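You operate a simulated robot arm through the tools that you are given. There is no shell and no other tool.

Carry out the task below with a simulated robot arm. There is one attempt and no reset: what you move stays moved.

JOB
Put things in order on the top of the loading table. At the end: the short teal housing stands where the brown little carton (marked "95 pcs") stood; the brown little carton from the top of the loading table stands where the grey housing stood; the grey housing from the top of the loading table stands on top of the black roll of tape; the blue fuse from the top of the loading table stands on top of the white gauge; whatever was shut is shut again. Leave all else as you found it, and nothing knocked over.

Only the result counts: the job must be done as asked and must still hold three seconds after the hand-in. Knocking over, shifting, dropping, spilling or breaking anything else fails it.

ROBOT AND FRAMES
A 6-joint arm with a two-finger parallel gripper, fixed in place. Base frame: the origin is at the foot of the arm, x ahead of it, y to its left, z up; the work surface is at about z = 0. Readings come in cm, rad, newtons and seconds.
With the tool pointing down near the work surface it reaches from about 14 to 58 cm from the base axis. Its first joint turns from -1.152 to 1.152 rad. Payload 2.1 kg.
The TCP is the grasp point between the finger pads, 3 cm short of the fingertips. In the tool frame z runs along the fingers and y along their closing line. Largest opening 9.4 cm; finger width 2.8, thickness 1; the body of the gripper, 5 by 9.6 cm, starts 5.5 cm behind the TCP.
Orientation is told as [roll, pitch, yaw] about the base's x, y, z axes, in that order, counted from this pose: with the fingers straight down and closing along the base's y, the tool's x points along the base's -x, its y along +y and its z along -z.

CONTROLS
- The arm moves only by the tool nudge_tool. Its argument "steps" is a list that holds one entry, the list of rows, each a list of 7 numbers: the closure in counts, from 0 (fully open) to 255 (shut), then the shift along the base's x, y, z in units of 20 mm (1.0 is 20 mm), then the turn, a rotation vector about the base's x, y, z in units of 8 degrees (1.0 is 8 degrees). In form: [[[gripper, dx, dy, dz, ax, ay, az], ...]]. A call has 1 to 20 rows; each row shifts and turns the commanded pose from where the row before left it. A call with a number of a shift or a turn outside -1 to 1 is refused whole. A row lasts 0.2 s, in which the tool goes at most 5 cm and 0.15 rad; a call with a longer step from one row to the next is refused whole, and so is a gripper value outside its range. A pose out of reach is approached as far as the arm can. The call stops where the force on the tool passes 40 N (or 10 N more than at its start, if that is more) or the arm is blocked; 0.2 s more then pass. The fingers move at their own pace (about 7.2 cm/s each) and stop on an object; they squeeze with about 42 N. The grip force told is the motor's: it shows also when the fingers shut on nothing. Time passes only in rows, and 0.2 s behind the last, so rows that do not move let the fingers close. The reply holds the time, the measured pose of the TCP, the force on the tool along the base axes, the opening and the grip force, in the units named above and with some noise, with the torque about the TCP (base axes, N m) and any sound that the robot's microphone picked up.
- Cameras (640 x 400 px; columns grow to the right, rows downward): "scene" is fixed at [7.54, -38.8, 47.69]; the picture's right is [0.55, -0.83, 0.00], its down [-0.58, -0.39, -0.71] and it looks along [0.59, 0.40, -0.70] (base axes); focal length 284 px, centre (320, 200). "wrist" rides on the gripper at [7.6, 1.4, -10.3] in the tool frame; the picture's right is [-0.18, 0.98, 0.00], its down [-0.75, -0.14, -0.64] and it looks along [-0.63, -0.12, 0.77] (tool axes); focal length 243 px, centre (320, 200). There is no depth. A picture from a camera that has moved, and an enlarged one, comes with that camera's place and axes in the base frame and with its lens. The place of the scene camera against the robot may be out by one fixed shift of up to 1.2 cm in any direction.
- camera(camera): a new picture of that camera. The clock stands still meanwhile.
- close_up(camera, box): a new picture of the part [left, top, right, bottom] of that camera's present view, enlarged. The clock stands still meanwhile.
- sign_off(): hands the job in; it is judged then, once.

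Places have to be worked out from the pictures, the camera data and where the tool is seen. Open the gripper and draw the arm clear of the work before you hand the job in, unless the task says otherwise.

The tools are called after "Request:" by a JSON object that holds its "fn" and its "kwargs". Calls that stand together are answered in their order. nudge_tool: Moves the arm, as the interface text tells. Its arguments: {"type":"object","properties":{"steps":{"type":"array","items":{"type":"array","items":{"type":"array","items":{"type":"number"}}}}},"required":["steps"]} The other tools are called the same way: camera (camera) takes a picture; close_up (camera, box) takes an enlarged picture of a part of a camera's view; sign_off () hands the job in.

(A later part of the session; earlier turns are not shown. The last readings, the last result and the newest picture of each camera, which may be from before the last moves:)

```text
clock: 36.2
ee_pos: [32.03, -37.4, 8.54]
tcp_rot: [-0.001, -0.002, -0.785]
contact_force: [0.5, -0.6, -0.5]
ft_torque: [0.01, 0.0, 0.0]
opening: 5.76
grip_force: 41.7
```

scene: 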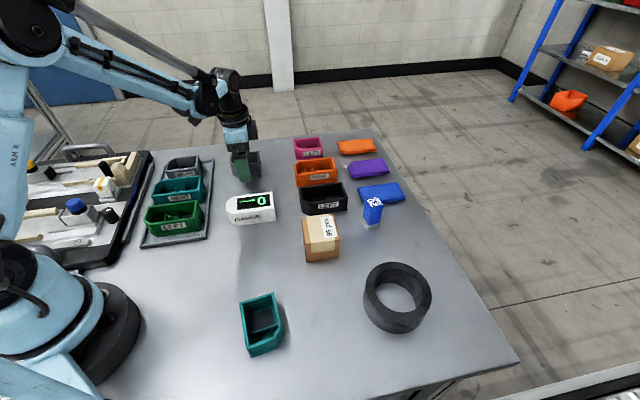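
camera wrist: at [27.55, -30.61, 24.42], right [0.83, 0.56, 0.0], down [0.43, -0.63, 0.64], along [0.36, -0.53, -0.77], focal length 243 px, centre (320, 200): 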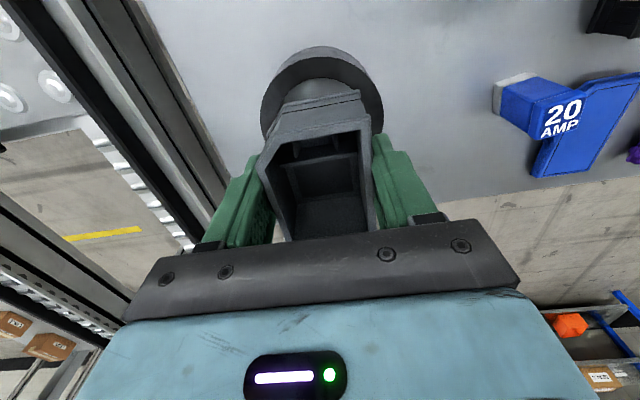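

No clear contact yet at z=8.54. I keep going down a millimetre at a time.

Request:
{"fn": "nudge_tool", "kwargs": {"steps": [[[255, 0, 0, -0.05, 0, 0, 0], [255, 0, 0, 0, 0, 0, 0]]]}}

Request:
{"fn": "nudge_tool", "kwargs": {"steps": [[[255, 0, 0, -0.05, 0, 0, 0], [255, 0, 0, 0, 0, 0, 0]]]}}

Request:
{"fn": "close_up", "kwargs": {"camera": "wrist", "box": [200, 30, 440, 210]}}

Request:
{"fn": "close_up", "kwargs": {"camera": "scene", "box": [370, 230, 450, 330]}}

```text
clock: 36.8
ee_pos: [31.9, -37.39, 8.43]
tcp_rot: [-0.001, -0.002, -0.785]
contact_force: [-0.8, 0.3, -0.8]
ft_torque: [0.0, -0.01, 0.02]
opening: 5.76
grip_force: 41.8
```

```text
clock: 37.4
ee_pos: [31.95, -37.32, 8.33]
tcp_rot: [0.001, -0.003, -0.785]
contact_force: [0.4, 0.0, -1.0]
ft_torque: [-0.01, -0.01, 0.0]
opening: 5.79
grip_force: 42.5
```

```text
2.22 times, centred on (320, 120) of wrist
camera zoom: at [27.51, -30.93, 18.44], right [0.83, 0.56, 0.0], down [0.43, -0.63, 0.64], along [0.36, -0.53, -0.77], focal length 539 px, centre (320, 378)
```

zoom: 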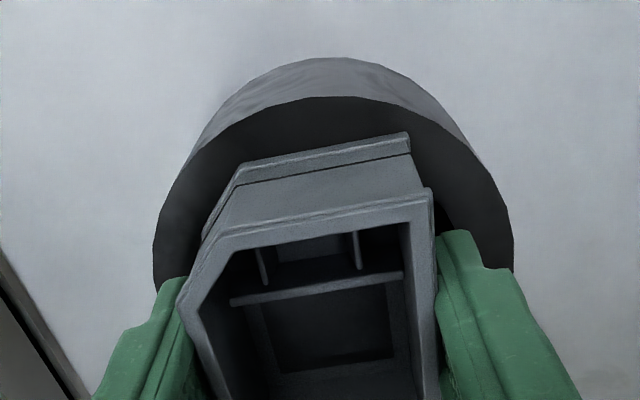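

```text
4.00 times, centred on (410, 280) of scene
camera zoom: at [7.54, -38.8, 47.69], right [0.55, -0.83, 0.0], down [-0.58, -0.39, -0.71], along [0.59, 0.4, -0.7], focal length 1136 px, centre (-40, -120)
```

zoom: 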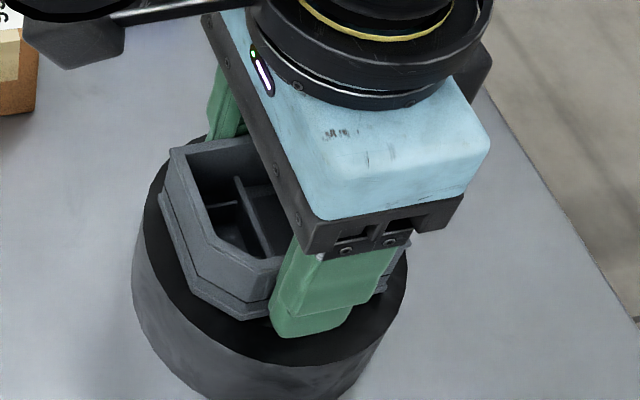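

Tape height refines to about 4.85, so contact should be very near. I keep stepping down 1 mm at a time.

Request:
{"fn": "nudge_tool", "kwargs": {"steps": [[[255, 0, 0, -0.05, 0, 0, 0], [255, 0, 0, 0, 0, 0, 0]]]}}

Request:
{"fn": "nudge_tool", "kwargs": {"steps": [[[255, 0, 0, -0.05, 0, 0, 0], [255, 0, 0, 0, 0, 0, 0]]]}}

Request:
{"fn": "nudge_tool", "kwargs": {"steps": [[[255, 0, 0, -0.05, 0, 0, 0], [255, 0, 0, 0, 0, 0, 0]]]}}

```text
clock: 38.0
ee_pos: [31.94, -37.28, 8.27]
tcp_rot: [-0.002, -0.001, -0.787]
contact_force: [0.2, 0.4, -0.1]
ft_torque: [-0.03, 0.0, -0.02]
opening: 5.79
grip_force: 42.1
```

```text
clock: 38.6
ee_pos: [32.05, -37.23, 8.23]
tcp_rot: [0.0, -0.005, -0.787]
contact_force: [2.5, -5.4, 22.2]
ft_torque: [-0.09, -0.05, -0.02]
opening: 5.77
grip_force: 41.9
```

```text
clock: 39.2
ee_pos: [31.95, -37.37, 8.28]
tcp_rot: [0.001, -0.001, -0.786]
contact_force: [-1.1, -0.4, 9.2]
ft_torque: [0.06, 0.01, -0.04]
opening: 5.78
grip_force: 41.7
stopped in row 2: the force on the tool passed its limit at 41 N (the readings are from after the stop); the commanded pose is now the measured one
```

Contact at z≈8.25 with very small torque, so the housing is sitting evenly on the tape. I open the fingers and check before retreating.

Request:
{"fn": "nudge_tool", "kwargs": {"steps": [[[120, 0, 0, 0, 0, 0, 0], [60, 0, 0, 0, 0, 0, 0], [0, 0, 0, 0, 0, 0, 0], [0, 0, 0, 0, 0, 0, 0]]]}}

Request:
{"fn": "close_up", "kwargs": {"camera": "wrist", "box": [160, 30, 480, 240]}}

Request:
{"fn": "close_up", "kwargs": {"camera": "scene", "box": [340, 230, 460, 350]}}

```text
clock: 40.2
ee_pos: [31.89, -37.35, 8.12]
tcp_rot: [0.001, -0.001, -0.787]
contact_force: [0.5, -0.3, -0.2]
ft_torque: [-0.01, 0.02, 0.02]
opening: 9.37
grip_force: 0.2
```

```text
1.90 times, centred on (320, 135) of wrist
camera zoom: at [27.48, -30.92, 18.34], right [0.83, 0.56, 0.0], down [0.43, -0.63, 0.64], along [0.36, -0.53, -0.77], focal length 462 px, centre (320, 324)
```

zoom: 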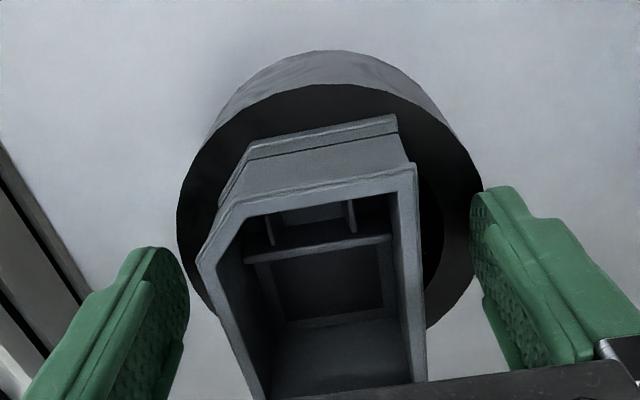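

```text
3.33 times, centred on (400, 290) of scene
camera zoom: at [7.54, -38.8, 47.69], right [0.55, -0.83, 0.0], down [-0.58, -0.39, -0.71], along [0.59, 0.4, -0.7], focal length 947 px, centre (53, -100)
```

zoom: 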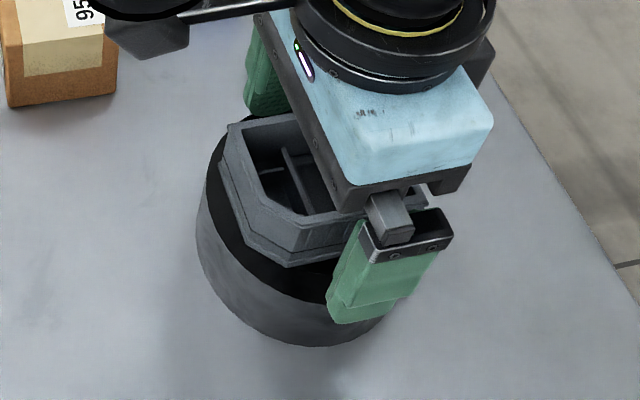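

The housing rests on the ring after release. I lift straight up and away, then check it and measure the carton.

Request:
{"fn": "nudge_tool", "kwargs": {"steps": [[[0, 0, 0, 0.3, 0, 0, 0], [0, 0, 0, 0.6, 0, 0, 0], [0, 0, 0, 0.9, 0, 0, 0], [0, 0, 0, 1, 0, 0, 0], [0, 0, 0, 1, 0, 0, 0], [0, 0, 0, 1, 0, 0, 0], [0, 0, 0, 1, 0, 0, 0], [0, 0, 0.9, 0, 0, 0, 0], [0, 0, 0.9, 0, 0, 0, 0], [0, 0, 0.9, 0, 0, 0, 0], [0, 0.2, 0.9, 0, 0, 0, 0], [0, 0.2, 0.9, 0, 0, 0, 0], [0, 0.2, 0.9, 0, 0, 0, 0], [0, 0.2, 0.9, 0, 0, 0, 0], [0, 0.2, 0.9, 0, 0, 0, 0], [0, 0.2, 0.9, 0, 0, 0, 0], [0, 0, 0, 0, 0, 0, 0]]]}}

Request:
{"fn": "camera", "kwargs": {"camera": "wrist"}}

Request:
{"fn": "close_up", "kwargs": {"camera": "scene", "box": [280, 190, 470, 350]}}

```text
clock: 43.8
ee_pos: [34.36, -21.2, 19.79]
tcp_rot: [0.002, -0.002, -0.787]
contact_force: [-0.2, -0.7, -0.5]
ft_torque: [0.02, 0.0, -0.01]
opening: 9.42
grip_force: 0.0
```

```text
taken
camera wrist: at [29.91, -14.7, 29.83], right [0.83, 0.56, 0.0], down [0.43, -0.63, 0.64], along [0.36, -0.53, -0.77], focal length 243 px, centre (320, 200)
```

wrist: 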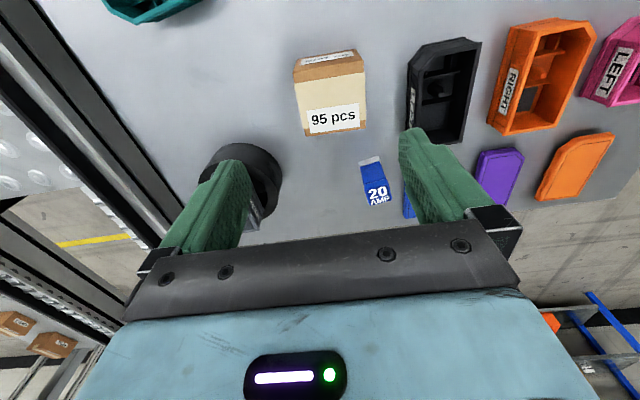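

```text
2.50 times, centred on (375, 270) of scene
camera zoom: at [7.54, -38.8, 47.69], right [0.55, -0.83, 0.0], down [-0.58, -0.39, -0.71], along [0.59, 0.4, -0.7], focal length 710 px, centre (182, 25)
```

zoom: 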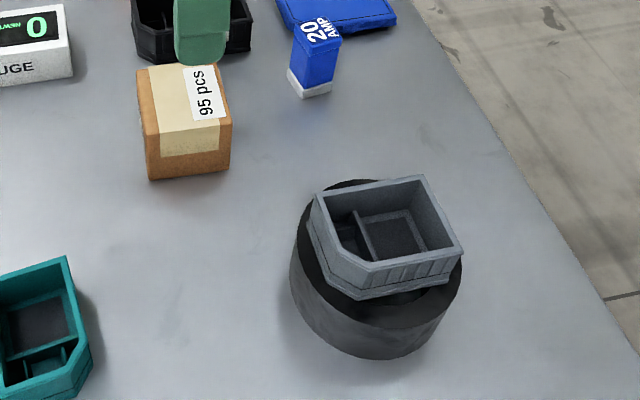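

The grey housing stands level on the tape. Now I zoom in on the carton and fuse from here.

Request:
{"fn": "close_up", "kwargs": {"camera": "wrist", "box": [270, 30, 400, 150]}}

Request:
{"fn": "close_up", "kwargs": {"camera": "wrist", "box": [330, 140, 420, 220]}}

```text
3.33 times, centred on (335, 90) of wrist
camera zoom: at [29.91, -14.7, 29.83], right [0.83, 0.56, 0.0], down [0.43, -0.63, 0.64], along [0.36, -0.53, -0.77], focal length 809 px, centre (270, 567)
```

zoom: 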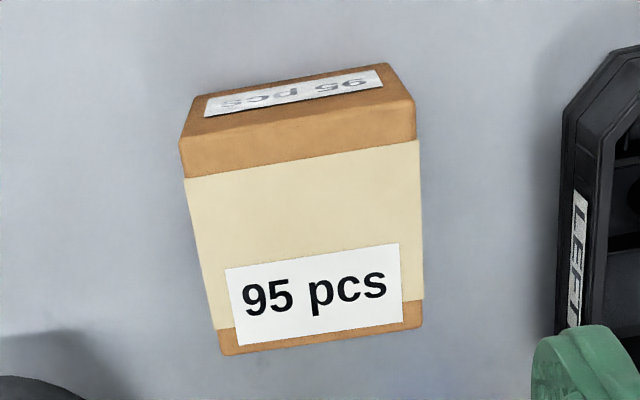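

```text
5.00 times, centred on (375, 180) of wrist
camera zoom: at [29.91, -14.7, 29.83], right [0.83, 0.56, 0.0], down [0.43, -0.63, 0.64], along [0.36, -0.53, -0.77], focal length 1213 px, centre (45, 300)
```

zoom: 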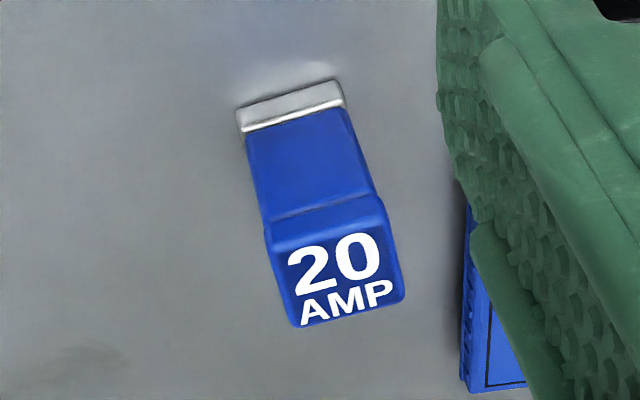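

The carton measures about 6.2×6.2×5.9 cm, centre ≈(35.2,-20.4), edges at about 43°. I align over it and descend to z≈3.6.

Request:
{"fn": "nudge_tool", "kwargs": {"steps": [[[0, 0.22, 0.17, -0.8, 0, 0, -0.14], [0, 0.21, 0.17, -1, 0, 0, -0.14], [0, 0, 0, -1, 0, 0, 0], [0, 0, 0, -1, 0, 0, 0], [0, 0, 0, -0.8, 0, 0, 0], [0, 0, 0, 0, 0, 0, 0]]]}}

Request:
{"fn": "camera", "kwargs": {"camera": "wrist"}}

```text
clock: 45.2
ee_pos: [35.25, -20.17, 10.68]
tcp_rot: [-0.001, -0.003, -0.826]
contact_force: [0.4, 0.5, -0.6]
ft_torque: [-0.01, 0.02, -0.01]
opening: 9.4
grip_force: 0.1
```

```text
taken
camera wrist: at [30.88, -13.72, 20.75], right [0.85, 0.53, 0.0], down [0.41, -0.65, 0.64], along [0.34, -0.54, -0.77], focal length 243 px, centre (320, 200)
```

wrist: 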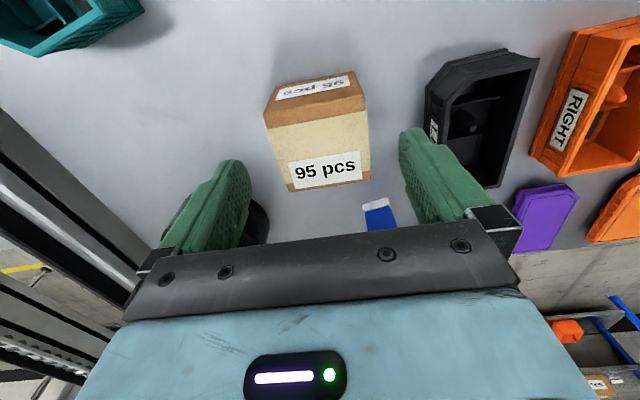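

The carton is centred between the fingers. I descend the rest of the way and close.

Request:
{"fn": "nudge_tool", "kwargs": {"steps": [[[0, 0.03, -0.08, -0.8, 0, 0, 0], [0, 0, 0, -0.8, 0, 0, 0], [0, 0, 0, -0.8, 0, 0, 0], [0, 0, 0, -0.6, 0, 0, 0], [0, 0, 0, -0.5, 0, 0, 0], [0, 0, 0, 0, 0, 0, 0]]]}}

Request:
{"fn": "nudge_tool", "kwargs": {"steps": [[[255, 0, 0, 0, 0, 0, 0], [255, 0, 0, 0, 0, 0, 0], [255, 0, 0, 0, 0, 0, 0], [255, 0, 0, 0, 0, 0, 0]]]}}

Request:
{"fn": "camera", "kwargs": {"camera": "wrist"}}

```text
clock: 46.6
ee_pos: [35.37, -20.36, 3.61]
tcp_rot: [0.001, -0.002, -0.825]
contact_force: [-0.8, 0.5, 0.5]
ft_torque: [0.01, -0.01, -0.02]
opening: 9.39
grip_force: 0.0
```

```text
clock: 47.6
ee_pos: [35.46, -20.55, 3.5]
tcp_rot: [-0.001, -0.002, -0.824]
contact_force: [0.7, -0.2, 0.1]
ft_torque: [0.04, -0.03, 0.03]
opening: 6.79
grip_force: 42.0
```

```text
taken
camera wrist: at [31.19, -13.9, 13.67], right [0.85, 0.53, 0.0], down [0.41, -0.65, 0.64], along [0.34, -0.54, -0.77], focal length 243 px, centre (320, 200)
```

wrist: 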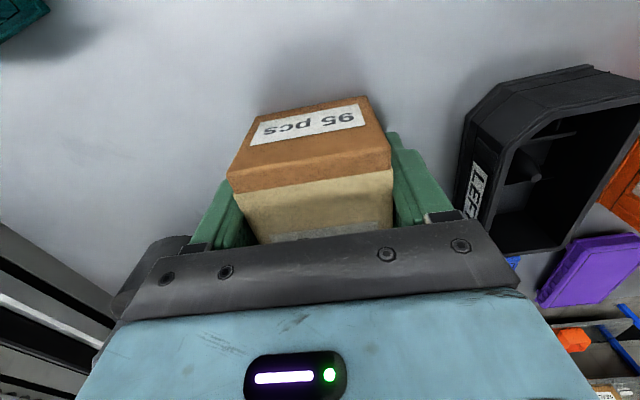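

The opening is 6.79, a little wider than I measured. I zoom to see whether the carton is squarely held.

Request:
{"fn": "close_up", "kwargs": {"camera": "wrist", "box": [170, 80, 450, 255]}}

Request:
{"fn": "close_up", "kwargs": {"camera": "scene", "box": [270, 170, 390, 290]}}

```text
2.29 times, centred on (310, 168) of wrist
camera zoom: at [31.19, -13.9, 13.67], right [0.85, 0.53, 0.0], down [0.41, -0.65, 0.64], along [0.34, -0.54, -0.77], focal length 555 px, centre (343, 274)
```

zoom: 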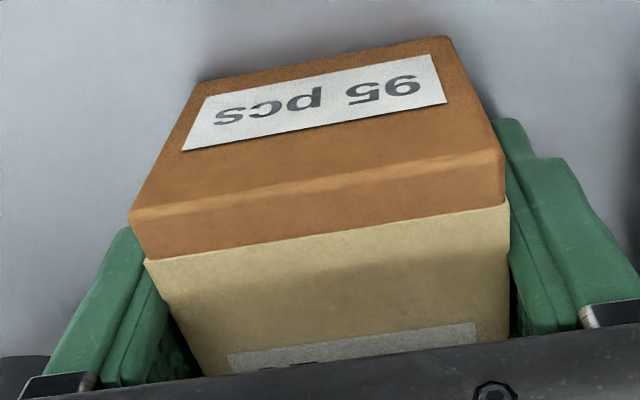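

```text
3.33 times, centred on (330, 230) of scene
camera zoom: at [7.54, -38.8, 47.69], right [0.55, -0.83, 0.0], down [-0.58, -0.39, -0.71], along [0.59, 0.4, -0.7], focal length 947 px, centre (287, 100)
```

zoom: 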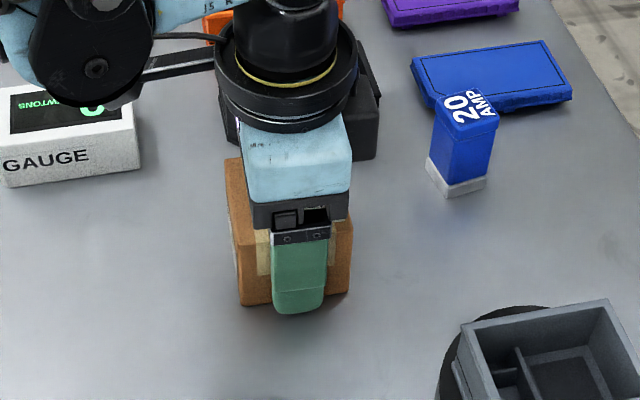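

The carton is squarely held. I lift slowly, and check that it rises with the fingers.

Request:
{"fn": "nudge_tool", "kwargs": {"steps": [[[255, 0, 0, 0.1, 0, 0, 0], [255, 0, 0, 0.1, 0, 0, 0], [255, 0, 0, 0.15, 0, 0, 0], [255, 0, 0, 0.15, 0, 0, 0], [255, 0, 0, 0.2, 0, 0, 0], [255, 0, 0, 0.2, 0, 0, 0], [255, 0, 0, 0, 0, 0, 0]]]}}

Request:
{"fn": "close_up", "kwargs": {"camera": "wrist", "box": [170, 80, 450, 255]}}

Request:
{"fn": "close_up", "kwargs": {"camera": "scene", "box": [270, 170, 390, 290]}}

```text
clock: 49.2
ee_pos: [35.2, -20.61, 5.43]
tcp_rot: [0.0, -0.002, -0.824]
contact_force: [-0.2, 0.2, -1.4]
ft_torque: [-0.02, -0.01, 0.01]
opening: 6.81
grip_force: 41.9
```

```text
2.29 times, centred on (310, 168) of wrist
camera zoom: at [31.05, -14.02, 15.51], right [0.85, 0.53, 0.0], down [0.41, -0.65, 0.64], along [0.34, -0.54, -0.77], focal length 555 px, centre (343, 274)
```

zoom: 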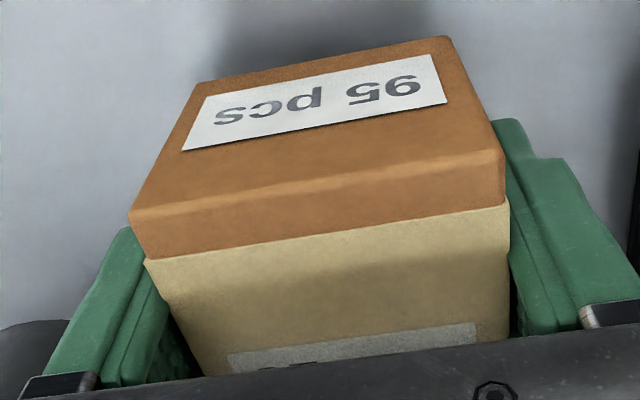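

```text
3.33 times, centred on (330, 230) of scene
camera zoom: at [7.54, -38.8, 47.69], right [0.55, -0.83, 0.0], down [-0.58, -0.39, -0.71], along [0.59, 0.4, -0.7], focal length 947 px, centre (287, 100)
```

zoom: 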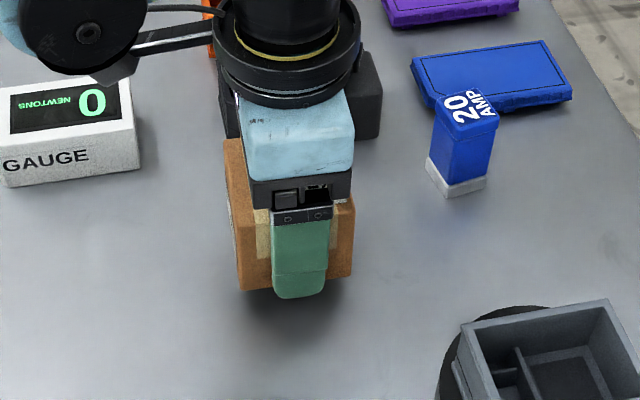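

Held well. I lift further to z≈12.5 and start carrying the carton toward the former grey-housing spot (45.0, 9.2).

Request:
{"fn": "nudge_tool", "kwargs": {"steps": [[[255, 0, 0, 0.15, 0, 0, 0], [255, 0, 0, 0.25, 0, 0, 0], [255, 0, 0, 0.3, 0, 0, 0], [255, 0, 0, 0.35, 0, 0, 0], [255, 0, 0, 0.35, 0, 0, 0], [255, 0, 0, 0.35, 0, 0, 0], [255, 0, 0, 0.35, 0, 0, 0], [255, 0, 0, 0.35, 0, 0, 0], [255, 0, 0, 0.35, 0, 0, 0], [255, 0, 0, 0.35, 0, 0, 0], [255, 0, 0, 0.2, 0, 0, 0], [255, 0.05, 0.15, 0.1, 0, 0, 0], [255, 0.098, 0.3, 0, 0, 0, 0], [255, 0.131, 0.4, 0, 0, 0, 0], [255, 0.164, 0.5, 0, 0, 0, 0], [255, 0.164, 0.5, 0, 0, 0, 0], [255, 0.164, 0.5, 0, 0, 0, 0], [255, 0.164, 0.5, 0, 0, 0, 0], [255, 0.131, 0.4, 0, 0, 0, 0], [255, 0.098, 0.3, 0, 0, 0, 0]]]}}

Request:
{"fn": "nudge_tool", "kwargs": {"steps": [[[255, 0.05, 0.15, 0, 0, 0, 0], [255, 0.098, 0.3, 0, 0, 0, 0], [255, 0.131, 0.4, 0, 0, 0, 0], [255, 0.164, 0.5, 0, 0, 0, 0], [255, 0.164, 0.5, 0, 0, 0, 0], [255, 0.164, 0.5, 0, 0, 0, 0], [255, 0.164, 0.5, 0, 0, 0, 0], [255, 0.164, 0.5, 0, 0, 0, 0], [255, 0.164, 0.5, 0, 0, 0, 0], [255, 0.164, 0.5, 0, 0, 0, 0], [255, 0.164, 0.5, 0, 0, 0, 0], [255, 0.164, 0.5, 0, 0, 0, 0], [255, 0.164, 0.5, 0, 0, 0, 0], [255, 0.164, 0.5, 0, 0, 0, 0], [255, 0.164, 0.5, 0, 0, 0, 0], [255, 0.164, 0.5, 0, 0, 0, 0], [255, 0.164, 0.5, 0, 0, 0, 0], [255, 0.131, 0.4, 0, 0, 0, 0], [255, 0.098, 0.3, 0, 0, 0, 0], [255, 0, 0, 0, 0, 0, 0]]]}}

Request:
{"fn": "camera", "kwargs": {"camera": "wrist"}}

Request:
{"fn": "camera", "kwargs": {"camera": "scene"}}

```text
clock: 53.4
ee_pos: [37.63, -13.5, 12.37]
tcp_rot: [-0.001, -0.002, -0.827]
contact_force: [0.1, 0.2, -2.5]
ft_torque: [-0.01, 0.02, 0.0]
opening: 6.78
grip_force: 42.0
```

```text
clock: 57.6
ee_pos: [43.16, 3.62, 12.34]
tcp_rot: [0.0, -0.001, -0.825]
contact_force: [-0.2, -1.1, -1.0]
ft_torque: [-0.03, -0.01, 0.01]
opening: 6.79
grip_force: 42.3
```

```text
taken
camera wrist: at [39.06, 10.18, 22.49], right [0.85, 0.53, 0.0], down [0.41, -0.65, 0.64], along [0.34, -0.54, -0.77], focal length 243 px, centre (320, 200)
```

wrist: 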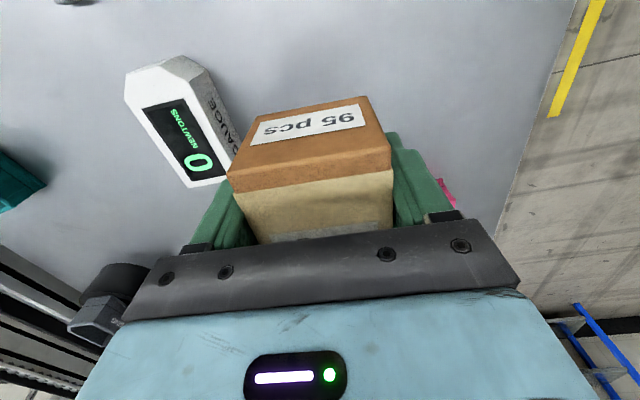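

```text
taken
```

scene: 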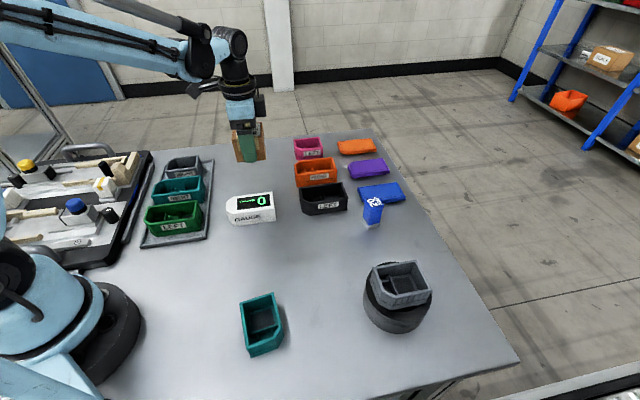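

The carton is still held. I finish the last 5.5 cm and lower toward the table.

Request:
{"fn": "nudge_tool", "kwargs": {"steps": [[[255, 0.06, 0.2, 0, 0, 0, 0], [255, 0.13, 0.4, 0, 0, 0, 0], [255, 0.16, 0.48, 0, 0, 0, 0], [255, 0.16, 0.48, 0, 0, 0, 0], [255, 0.16, 0.48, 0, 0, 0, 0], [255, 0.13, 0.4, 0, 0, 0, 0], [255, 0.105, 0.34, 0, 0, 0, 0], [255, 0, 0, 0, 0, 0, 0], [255, 0, 0, -0.2, 0, 0, 0], [255, 0, 0, -0.3, 0, 0, 0], [255, 0, 0, -0.35, 0, 0, 0], [255, 0, 0, -0.35, 0, 0, 0], [255, 0, 0, -0.35, 0, 0, 0], [255, 0, 0, -0.35, 0, 0, 0], [255, 0, 0, -0.35, 0, 0, 0], [255, 0, 0, -0.35, 0, 0, 0], [255, 0, 0, -0.3, 0, 0, 0], [255, 0, 0, -0.2, 0, 0, 0], [255, 0, 0, 0, 0, 0, 0]]]}}

Request:
{"fn": "camera", "kwargs": {"camera": "wrist"}}

Request:
{"fn": "close_up", "kwargs": {"camera": "scene", "box": [200, 110, 330, 220]}}

```text
clock: 61.6
ee_pos: [44.95, 9.1, 6.07]
tcp_rot: [0.001, -0.002, -0.825]
contact_force: [0.6, 0.4, -2.0]
ft_torque: [-0.01, 0.0, 0.04]
opening: 6.79
grip_force: 42.1
```

```text
taken
camera wrist: at [40.86, 15.75, 16.22], right [0.85, 0.53, 0.0], down [0.41, -0.65, 0.64], along [0.34, -0.54, -0.77], focal length 243 px, centre (320, 200)
```

wrist: 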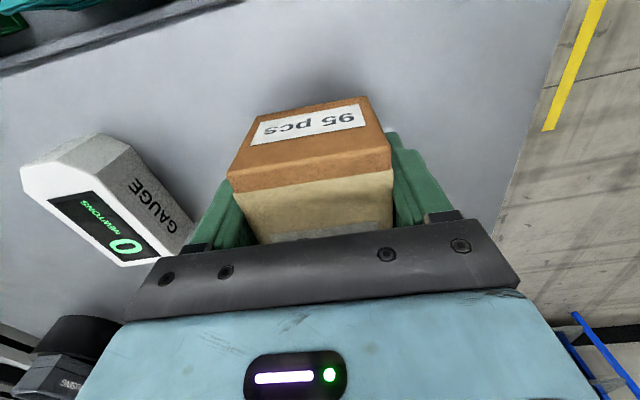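

```text
3.64 times, centred on (265, 165) of scene
camera zoom: at [7.54, -38.8, 47.69], right [0.55, -0.83, 0.0], down [-0.58, -0.39, -0.71], along [0.59, 0.4, -0.7], focal length 1033 px, centre (520, 327)
```

zoom: 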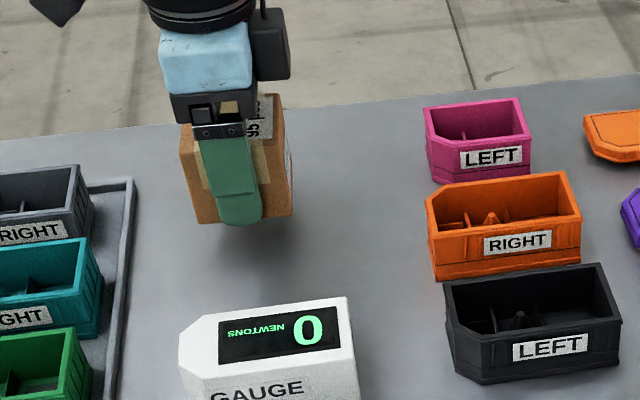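

It is directly above the spot. I lower the last 2.5 cm with smaller steps.

Request:
{"fn": "nudge_tool", "kwargs": {"steps": [[[255, 0, 0, -0.25, 0, 0, 0], [255, 0, 0, -0.25, 0, 0, 0], [255, 0, 0, -0.25, 0, 0, 0], [255, 0, 0, -0.2, 0, 0, 0], [255, 0, 0, -0.1, 0, 0, 0], [255, 0, 0, -0.08, 0, 0, 0], [255, 0, 0, 0, 0, 0, 0]]]}}

Request:
{"fn": "nudge_tool", "kwargs": {"steps": [[[255, 0, 0, -0.05, 0, 0, 0], [255, 0, 0, 0, 0, 0, 0]]]}}

Request:
{"fn": "nudge_tool", "kwargs": {"steps": [[[255, 0, 0, -0.05, 0, 0, 0], [255, 0, 0, 0, 0, 0, 0]]]}}

```text
clock: 63.2
ee_pos: [45.05, 9.21, 3.77]
tcp_rot: [-0.001, -0.002, -0.825]
contact_force: [0.4, 0.4, -1.1]
ft_torque: [-0.02, -0.01, 0.01]
opening: 6.76
grip_force: 42.0
```

```text
clock: 63.8
ee_pos: [45.15, 9.22, 3.76]
tcp_rot: [0.001, 0.0, -0.824]
contact_force: [-0.4, -0.7, -2.1]
ft_torque: [-0.04, -0.01, 0.01]
opening: 6.78
grip_force: 41.8
```

```text
clock: 64.4
ee_pos: [45.05, 9.14, 3.61]
tcp_rot: [0.0, -0.003, -0.825]
contact_force: [-0.7, -0.9, -1.5]
ft_torque: [0.01, 0.02, -0.02]
opening: 6.79
grip_force: 42.1
```

Not in contact yet; I continue with millimetre steps.

Request:
{"fn": "nudge_tool", "kwargs": {"steps": [[[255, 0, 0, -0.05, 0, 0, 0], [255, 0, 0, 0, 0, 0, 0]]]}}

Request:
{"fn": "nudge_tool", "kwargs": {"steps": [[[255, 0, 0, -0.03, 0, 0, 0], [255, 0, 0, 0, 0, 0, 0]]]}}

Request:
{"fn": "nudge_tool", "kwargs": {"steps": [[[255, 0, 0, -0.03, 0, 0, 0], [255, 0, 0, 0, 0, 0, 0]]]}}

```text
clock: 65.0
ee_pos: [45.04, 9.21, 3.43]
tcp_rot: [0.0, 0.0, -0.826]
contact_force: [0.3, -2.0, 7.8]
ft_torque: [-0.02, 0.12, 0.02]
opening: 6.77
grip_force: 41.7
```

```text
clock: 65.6
ee_pos: [45.11, 9.09, 3.48]
tcp_rot: [-0.001, -0.002, -0.825]
contact_force: [-2.6, -1.7, 21.6]
ft_torque: [-0.11, 0.04, -0.04]
opening: 6.73
grip_force: 41.7
```

```text
clock: 66.1
ee_pos: [45.05, 9.14, 3.53]
tcp_rot: [0.001, -0.001, -0.826]
contact_force: [0.2, -0.4, 8.5]
ft_torque: [0.13, -0.04, -0.08]
opening: 6.81
grip_force: 42.0
stopped in row 2: the force on the tool passed its limit at 43 N (the readings are from after the stop); the commanded pose is now the measured one
```

The carton is down on the table. I open the fingers and rise.

Request:
{"fn": "nudge_tool", "kwargs": {"steps": [[[120, 0, 0, 0, 0, 0, 0], [60, 0, 0, 0, 0, 0, 0], [0, 0, 0, 0, 0, 0, 0], [0, 0, 0, 0, 0, 0, 0], [0, 0, 0, 0.3, 0, 0, 0], [0, 0, 0, 0.6, 0, 0, 0], [0, 0, 0, 0.9, 0, 0, 0], [0, 0, 0, 1, 0, 0, 0], [0, 0, 0, 1, 0, 0, 0], [0, 0, 0, 1, 0, 0, 0], [0, 0, 0, 1, 0, 0, 0], [0, 0, 0, 1, 0, 0, 0], [0, 0, 0, 1, 0, 0, 0], [0, 0, 0, 0, 0, 0, 0]]]}}

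Request:
{"fn": "camera", "kwargs": {"camera": "wrist"}}

Request:
{"fn": "camera", "kwargs": {"camera": "scene"}}

```text
clock: 69.1
ee_pos: [44.97, 9.32, 19.24]
tcp_rot: [0.0, -0.001, -0.825]
contact_force: [0.9, -0.4, -0.3]
ft_torque: [0.01, 0.0, 0.03]
opening: 9.38
grip_force: 0.0
```

```text
taken
camera wrist: at [40.83, 15.81, 29.31], right [0.85, 0.53, 0.0], down [0.41, -0.65, 0.64], along [0.34, -0.54, -0.77], focal length 243 px, centre (320, 200)
```

wrist: 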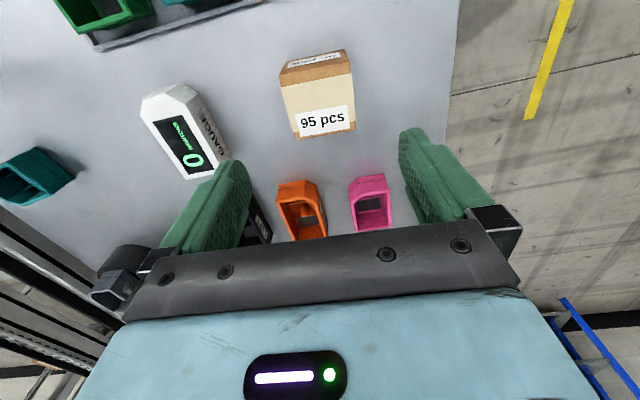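

```text
taken
```

scene: 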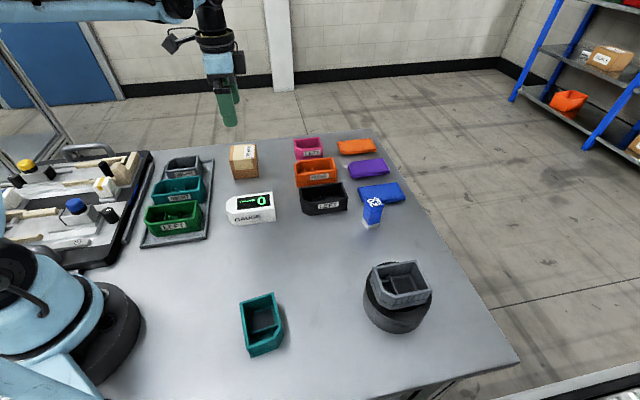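

The carton stands at the grey's old place. Next I travel to above the teal housing, rotating the tool to about -125° so the fingers close across its short side.

Request:
{"fn": "nudge_tool", "kwargs": {"steps": [[[0, -0.7, -0.778, 0, 0, 0, 0], [0, -0.7, -0.778, 0, 0, 0, 0], [0, -0.7, -0.778, 0, 0, 0, -0.7], [0, -0.7, -0.778, 0, 0, 0, -0.7], [0, -0.7, -0.778, 0, 0, 0, -0.7], [0, -0.7, -0.778, 0, 0, 0, -0.7], [0, -0.7, -0.778, 0, 0, 0, -0.7], [0, -0.7, -0.778, 0, 0, 0, -0.7], [0, -0.7, -0.778, 0, 0, 0, -0.7], [0, -0.7, -0.778, 0, 0, 0, -0.7], [0, -0.7, -0.778, 0, 0, 0, -0.7], [0, -0.7, -0.778, 0, 0, 0, -0.7], [0, -0.7, -0.778, 0, 0, 0, -0.7], [0, -0.7, -0.778, 0, 0, 0, -0.7], [0, -0.7, -0.778, 0, 0, 0, -0.7], [0, -0.7, -0.778, 0, 0, 0, -0.7], [0, -0.7, -0.778, 0, 0, 0, 0], [0, -0.7, -0.778, 0, 0, 0, 0], [0, -0.7, -0.778, 0, 0, 0, 0], [0, -0.7, -0.778, 0, 0, 0, 0]]]}}

Request:
{"fn": "camera", "kwargs": {"camera": "wrist"}}

Request:
{"fn": "camera", "kwargs": {"camera": "scene"}}

```text
clock: 73.3
ee_pos: [17.04, -22.16, 19.28]
tcp_rot: [0.0, 0.0, -2.192]
contact_force: [-0.2, 0.2, -0.8]
ft_torque: [0.0, -0.03, 0.03]
opening: 9.39
grip_force: 0.0
```

```text
taken
camera wrist: at [22.59, -16.83, 29.39], right [0.69, -0.72, 0.0], down [-0.55, -0.53, 0.64], along [-0.46, -0.45, -0.77], focal length 243 px, centre (320, 200)
```

wrist: 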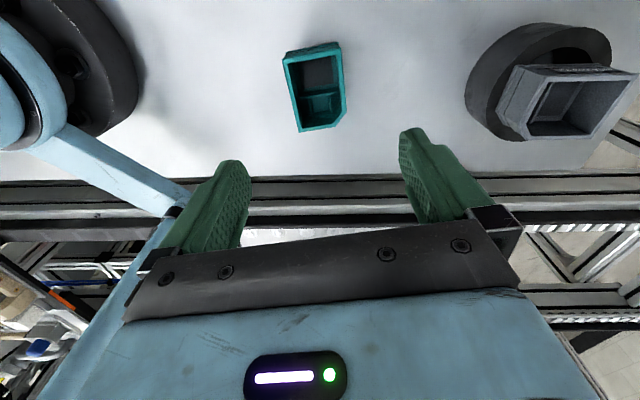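

```text
taken
```

scene: 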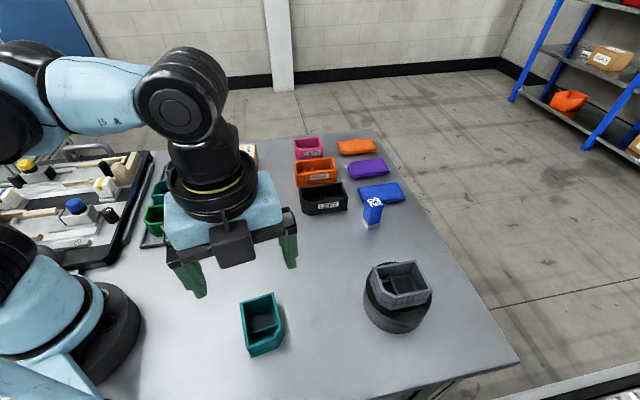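

The rotation was reachable. I zoom in on the teal housing to measure it from here, and double-check the grey on the tape.

Request:
{"fn": "close_up", "kwargs": {"camera": "wrist", "box": [260, 20, 370, 150]}}

Request:
{"fn": "close_up", "kwargs": {"camera": "wrist", "box": [450, 10, 640, 160]}}

```text
3.08 times, centred on (315, 85) of wrist
camera zoom: at [22.59, -16.83, 29.39], right [0.69, -0.72, 0.0], down [-0.55, -0.53, 0.64], along [-0.46, -0.45, -0.77], focal length 746 px, centre (335, 554)
```

zoom: 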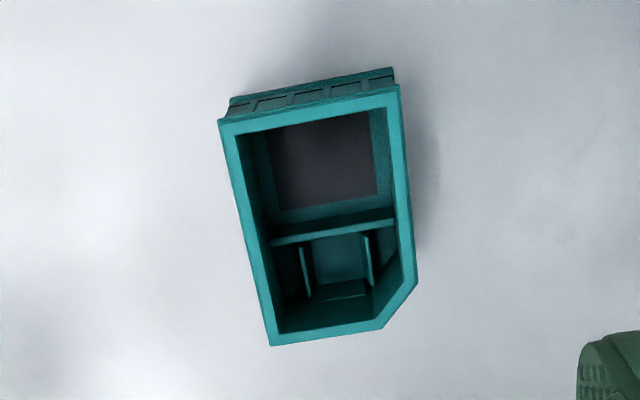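

```text
2.67 times, centred on (545, 85) of wrist
camera zoom: at [22.59, -16.83, 29.39], right [0.69, -0.72, 0.0], down [-0.55, -0.53, 0.64], along [-0.46, -0.45, -0.77], focal length 647 px, centre (-280, 507)
```

zoom: 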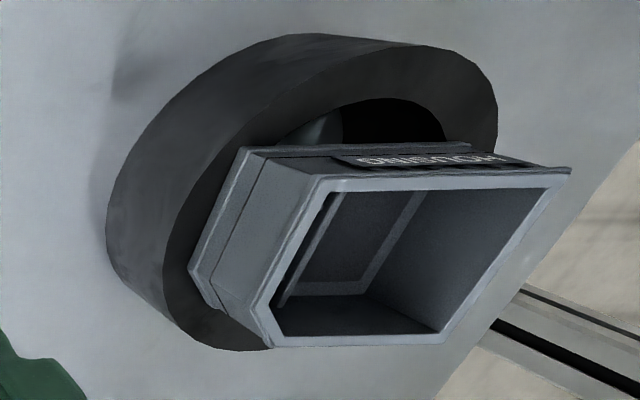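

Teal centre refined to ≈(16.95,-21.87), short axis at about -37°. The grey is well seated on the tape. I align and descend to z≈3.5.

Request:
{"fn": "nudge_tool", "kwargs": {"steps": [[[0, -0.04, 0.15, -0.7, 0, 0, -0.15], [0, 0, 0, -1, 0, 0, 0], [0, 0, 0, -1, 0, 0, 0], [0, 0, 0, -1, 0, 0, 0], [0, 0, 0, -1, 0, 0, 0], [0, 0, 0, -1, 0, 0, 0], [0, 0, 0, 0, 0, 0, 0]]]}}

Request:
{"fn": "camera", "kwargs": {"camera": "wrist"}}

```text
clock: 74.9
ee_pos: [16.91, -21.7, 7.54]
tcp_rot: [0.0, -0.002, -2.215]
contact_force: [0.2, -0.5, -0.5]
ft_torque: [0.01, 0.03, 0.0]
opening: 9.39
grip_force: 0.1
```

```text
taken
camera wrist: at [22.58, -16.47, 17.72], right [0.68, -0.74, 0.0], down [-0.56, -0.52, 0.64], along [-0.47, -0.43, -0.77], focal length 243 px, centre (320, 200)
```

wrist: 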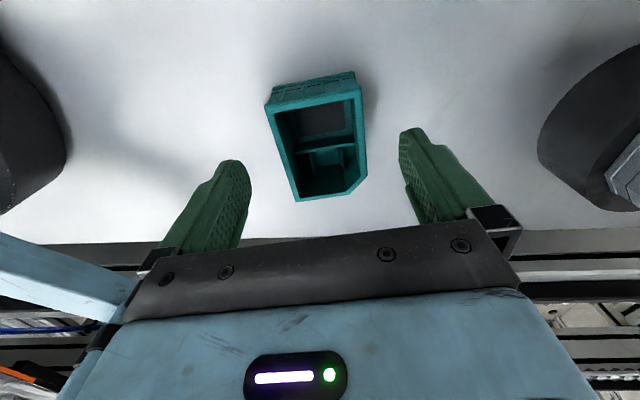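

The housing sits centred between the open fingers. I go down the last 4 cm and close.

Request:
{"fn": "nudge_tool", "kwargs": {"steps": [[[0, 0, 0, -0.7, 0, 0, 0], [0, 0, 0, -0.6, 0, 0, 0], [0, 0, 0, -0.4, 0, 0, 0], [0, 0, 0, -0.3, 0, 0, 0], [0, 0, 0, 0, 0, 0, 0]]]}}

Request:
{"fn": "nudge_tool", "kwargs": {"steps": [[[255, 0, 0, 0, 0, 0, 0], [255, 0, 0, 0, 0, 0, 0], [255, 0, 0, 0, 0, 0, 0], [255, 0, 0, 0, 0, 0, 0]]]}}

Request:
{"fn": "close_up", "kwargs": {"camera": "wrist", "box": [170, 60, 490, 260]}}

```text
clock: 76.1
ee_pos: [17.05, -21.59, 3.64]
tcp_rot: [0.0, -0.002, -2.215]
contact_force: [0.0, -0.8, 0.4]
ft_torque: [0.0, 0.0, 0.02]
opening: 9.38
grip_force: 0.0
```

```text
clock: 77.1
ee_pos: [16.96, -21.69, 3.59]
tcp_rot: [0.001, -0.002, -2.215]
contact_force: [0.3, 0.2, 0.4]
ft_torque: [-0.03, -0.02, 0.03]
opening: 5.77
grip_force: 42.1
```

```text
2.00 times, centred on (330, 160) of wrist
camera zoom: at [22.7, -16.49, 13.8], right [0.68, -0.74, 0.0], down [-0.56, -0.52, 0.64], along [-0.47, -0.43, -0.77], focal length 485 px, centre (300, 280)
```

zoom: 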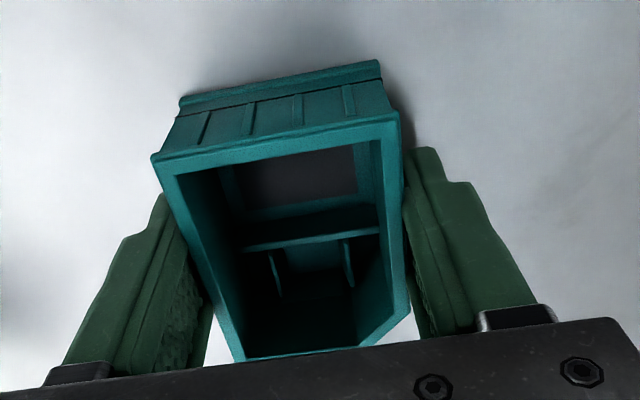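

Gripped at 5.77 cm. I lift slowly and check it rises.

Request:
{"fn": "nudge_tool", "kwargs": {"steps": [[[255, 0, 0, 0.1, 0, 0, 0], [255, 0, 0, 0.1, 0, 0, 0], [255, 0, 0, 0.15, 0, 0, 0], [255, 0, 0, 0.15, 0, 0, 0], [255, 0, 0, 0.2, 0, 0, 0], [255, 0, 0, 0.2, 0, 0, 0], [255, 0, 0, 0, 0, 0, 0]]]}}

Request:
{"fn": "close_up", "kwargs": {"camera": "wrist", "box": [170, 60, 490, 260]}}

Request:
{"fn": "close_up", "kwargs": {"camera": "scene", "box": [190, 260, 330, 380]}}

```text
clock: 78.7
ee_pos: [16.83, -21.98, 5.46]
tcp_rot: [0.001, -0.002, -2.215]
contact_force: [0.1, 0.9, -0.2]
ft_torque: [0.03, -0.02, -0.01]
opening: 5.74
grip_force: 42.1
```

```text
2.00 times, centred on (330, 160) of wrist
camera zoom: at [22.56, -16.57, 15.59], right [0.68, -0.74, 0.0], down [-0.56, -0.52, 0.64], along [-0.47, -0.43, -0.77], focal length 485 px, centre (300, 280)
```

zoom: 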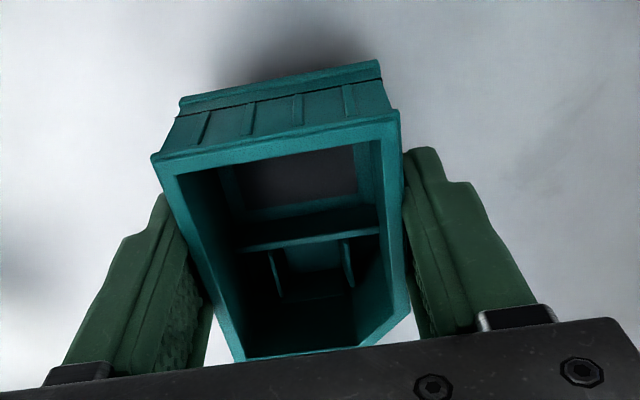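

```text
3.33 times, centred on (260, 320) of scene
camera zoom: at [7.54, -38.8, 47.69], right [0.55, -0.83, 0.0], down [-0.58, -0.39, -0.71], along [0.59, 0.4, -0.7], focal length 947 px, centre (520, -200)
```

zoom: 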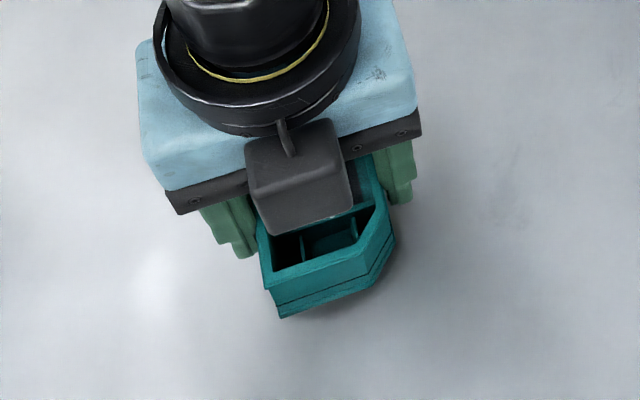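

The teal housing is up. I lift a bit more and begin carrying it along +x toward the former carton spot.

Request:
{"fn": "nudge_tool", "kwargs": {"steps": [[[255, 0, 0, 0.15, 0, 0, 0], [255, 0, 0, 0.25, 0, 0, 0], [255, 0, 0, 0.3, 0, 0, 0], [255, 0, 0, 0.35, 0, 0, 0], [255, 0, 0, 0.35, 0, 0, 0], [255, 0, 0, 0.35, 0, 0, 0], [255, 0, 0, 0.25, 0, 0, 0], [255, 0.15, 0.012, 0, 0, 0, 0], [255, 0.3, 0.024, 0, 0, 0, 0], [255, 0.4, 0.033, 0, 0, 0, 0], [255, 0.5, 0.041, 0, 0, 0, 0], [255, 0.5, 0.041, 0, 0, 0, 0], [255, 0.5, 0.041, 0, 0, 0, 0], [255, 0.5, 0.041, 0, 0, 0, 0], [255, 0.5, 0.041, 0, 0, 0, 0], [255, 0.4, 0.033, 0, 0, 0, 0], [255, 0.3, 0.024, 0, 0, 0, 0], [255, 0.15, 0.012, 0, 0, 0, 0], [255, 0, 0, 0, 0, 0, 0]]]}}

Request:
{"fn": "camera", "kwargs": {"camera": "wrist"}}

```text
clock: 82.7
ee_pos: [25.37, -21.16, 9.49]
tcp_rot: [0.001, -0.003, -2.215]
contact_force: [0.0, 1.0, -2.0]
ft_torque: [0.0, 0.03, 0.01]
opening: 5.76
grip_force: 42.2
```

```text
taken
camera wrist: at [31.0, -15.87, 19.59], right [0.68, -0.74, 0.0], down [-0.56, -0.52, 0.64], along [-0.47, -0.43, -0.77], focal length 243 px, centre (320, 200)
```

wrist: 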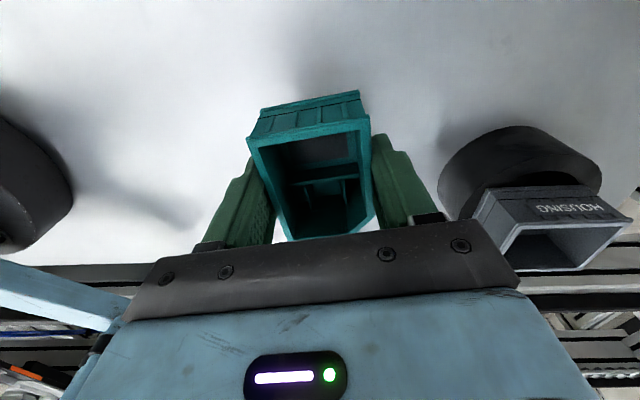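

Still well held. I complete the approach to above (35.35,-20.3).

Request:
{"fn": "nudge_tool", "kwargs": {"steps": [[[255, 0.15, 0.013, 0, 0, 0, 0], [255, 0.3, 0.026, 0, 0, 0, 0], [255, 0.4, 0.034, 0, 0, 0, 0], [255, 0.5, 0.043, 0, 0, 0, 0], [255, 0.5, 0.043, 0, 0, 0, 0], [255, 0.5, 0.043, 0, 0, 0, 0], [255, 0.5, 0.043, 0, 0, 0, 0], [255, 0.5, 0.043, 0, 0, 0, 0], [255, 0.5, 0.043, 0, 0, 0, 0], [255, 0.4, 0.034, 0, 0, 0, 0], [255, 0.35, 0.03, 0, 0, 0, 0], [255, 0.25, 0.02, 0, 0, 0, 0], [255, 0.14, 0.01, 0, 0, 0, 0], [255, 0, 0, 0, 0, 0, 0]]]}}

Request:
{"fn": "camera", "kwargs": {"camera": "wrist"}}

Request:
{"fn": "camera", "kwargs": {"camera": "scene"}}

```text
clock: 85.7
ee_pos: [35.45, -20.19, 9.48]
tcp_rot: [0.001, 0.0, -2.215]
contact_force: [-0.2, -1.6, -1.3]
ft_torque: [0.02, 0.02, 0.01]
opening: 5.77
grip_force: 41.9
```

```text
taken
camera wrist: at [41.14, -14.97, 19.62], right [0.68, -0.74, 0.0], down [-0.56, -0.52, 0.64], along [-0.47, -0.43, -0.77], focal length 243 px, centre (320, 200)
```

wrist: 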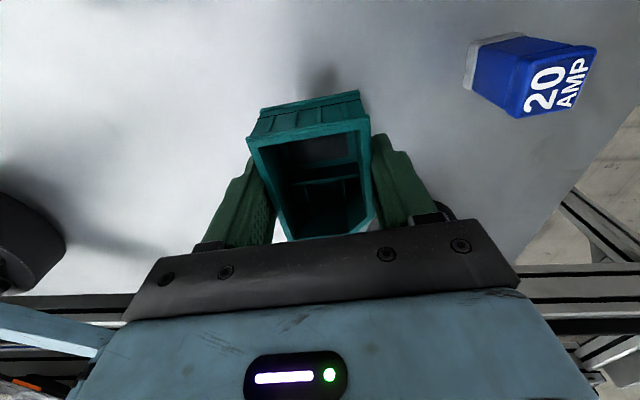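

```text
taken
```

scene: 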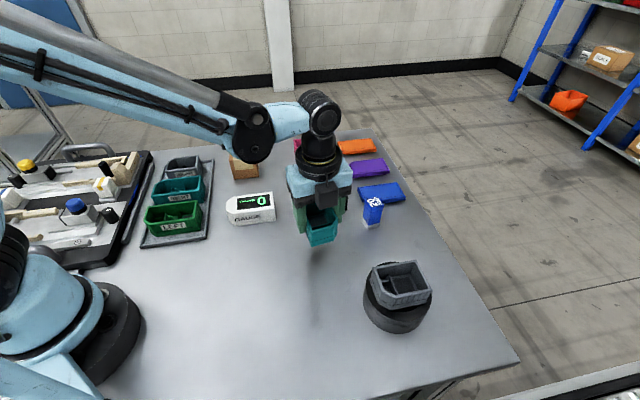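

It is above the carton's old spot and the table there is free. I lower it with a tiny correction.

Request:
{"fn": "nudge_tool", "kwargs": {"steps": [[[255, -0.05, -0.05, -0.15, 0, 0, 0], [255, 0, 0, -0.3, 0, 0, 0], [255, 0, 0, -0.35, 0, 0, 0], [255, 0, 0, -0.35, 0, 0, 0], [255, 0, 0, -0.35, 0, 0, 0], [255, 0, 0, -0.35, 0, 0, 0], [255, 0, 0, -0.35, 0, 0, 0], [255, 0, 0, -0.3, 0, 0, 0], [255, 0, 0, -0.2, 0, 0, 0], [255, 0, 0, -0.1, 0, 0, 0], [255, 0, 0, 0, 0, 0, 0]]]}}

Request:
{"fn": "nudge_tool", "kwargs": {"steps": [[[255, 0, 0, -0.05, 0, 0, 0], [255, 0, 0, 0, 0, 0, 0]]]}}

Request:
{"fn": "nudge_tool", "kwargs": {"steps": [[[255, 0, 0, -0.05, 0, 0, 0], [255, 0, 0, 0, 0, 0, 0]]]}}

```text
clock: 88.1
ee_pos: [35.17, -20.48, 3.88]
tcp_rot: [0.0, -0.001, -2.216]
contact_force: [-1.0, 0.2, -1.7]
ft_torque: [-0.02, -0.02, -0.03]
opening: 5.76
grip_force: 41.8
```

```text
clock: 88.7
ee_pos: [35.28, -20.32, 3.72]
tcp_rot: [-0.001, -0.002, -2.215]
contact_force: [-0.4, 0.4, -0.6]
ft_torque: [0.01, -0.01, 0.01]
opening: 5.76
grip_force: 41.9
```

```text
clock: 89.3
ee_pos: [35.33, -20.38, 3.65]
tcp_rot: [0.001, -0.001, -2.214]
contact_force: [-0.6, 0.7, -0.8]
ft_torque: [0.0, 0.02, -0.01]
opening: 5.77
grip_force: 41.8
```

Nearly there; I take a few more 1 mm steps until contact.

Request:
{"fn": "nudge_tool", "kwargs": {"steps": [[[255, 0, 0, -0.04, 0, 0, 0], [255, 0, 0, 0, 0, 0, 0]]]}}

Request:
{"fn": "nudge_tool", "kwargs": {"steps": [[[255, 0, 0, -0.04, 0, 0, 0], [255, 0, 0, 0, 0, 0, 0]]]}}

```text
clock: 89.9
ee_pos: [35.36, -20.16, 3.56]
tcp_rot: [-0.001, -0.002, -2.215]
contact_force: [-0.8, 0.2, -1.3]
ft_torque: [-0.02, 0.0, 0.01]
opening: 5.78
grip_force: 42.2
```

```text
clock: 90.5
ee_pos: [35.27, -20.29, 3.62]
tcp_rot: [0.001, -0.003, -2.215]
contact_force: [-2.2, -1.6, 24.0]
ft_torque: [0.02, -0.01, -0.01]
opening: 5.76
grip_force: 41.5
```

The teal housing is in contact with the table (24 N, no torque). I release and rise.

Request:
{"fn": "nudge_tool", "kwargs": {"steps": [[[120, 0, 0, 0, 0, 0, 0], [60, 0, 0, 0, 0, 0, 0], [0, 0, 0, 0, 0, 0, 0], [0, 0, 0, 0, 0, 0, 0], [0, 0, 0, 0.3, 0, 0, 0], [0, 0, 0, 0.6, 0, 0, 0], [0, 0, 0, 0.9, 0, 0, 0], [0, 0, 0, 1, 0, 0, 0], [0, 0, 0, 1, 0, 0, 0], [0, 0, 0, 1, 0, 0, 0], [0, 0, 0, 1, 0, 0, 0], [0, 0, 0, 1, 0, 0, 0], [0, 0, 0, 1, 0, 0, 0], [0, 0, 0, 0, 0, 0, 0]]]}}

Request:
{"fn": "camera", "kwargs": {"camera": "wrist"}}

Request:
{"fn": "camera", "kwargs": {"camera": "scene"}}

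```text
clock: 93.5
ee_pos: [35.31, -20.3, 19.16]
tcp_rot: [0.0, -0.001, -2.215]
contact_force: [0.4, 0.3, 0.1]
ft_torque: [0.0, 0.03, -0.02]
opening: 9.39
grip_force: 0.1
```

```text
taken
camera wrist: at [41.0, -14.97, 29.24], right [0.68, -0.74, 0.0], down [-0.56, -0.52, 0.64], along [-0.47, -0.43, -0.77], focal length 243 px, centre (320, 200)
```

wrist: 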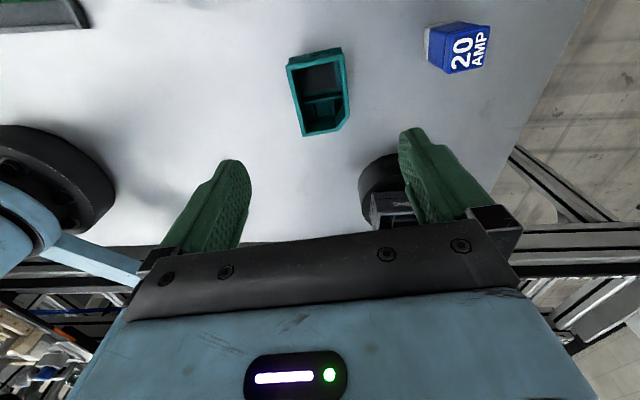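

```text
taken
```

scene: 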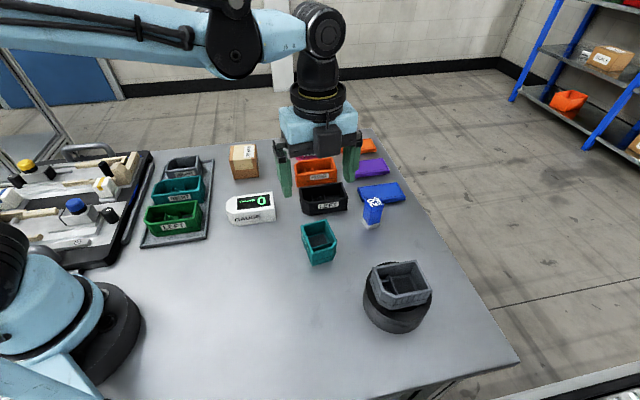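

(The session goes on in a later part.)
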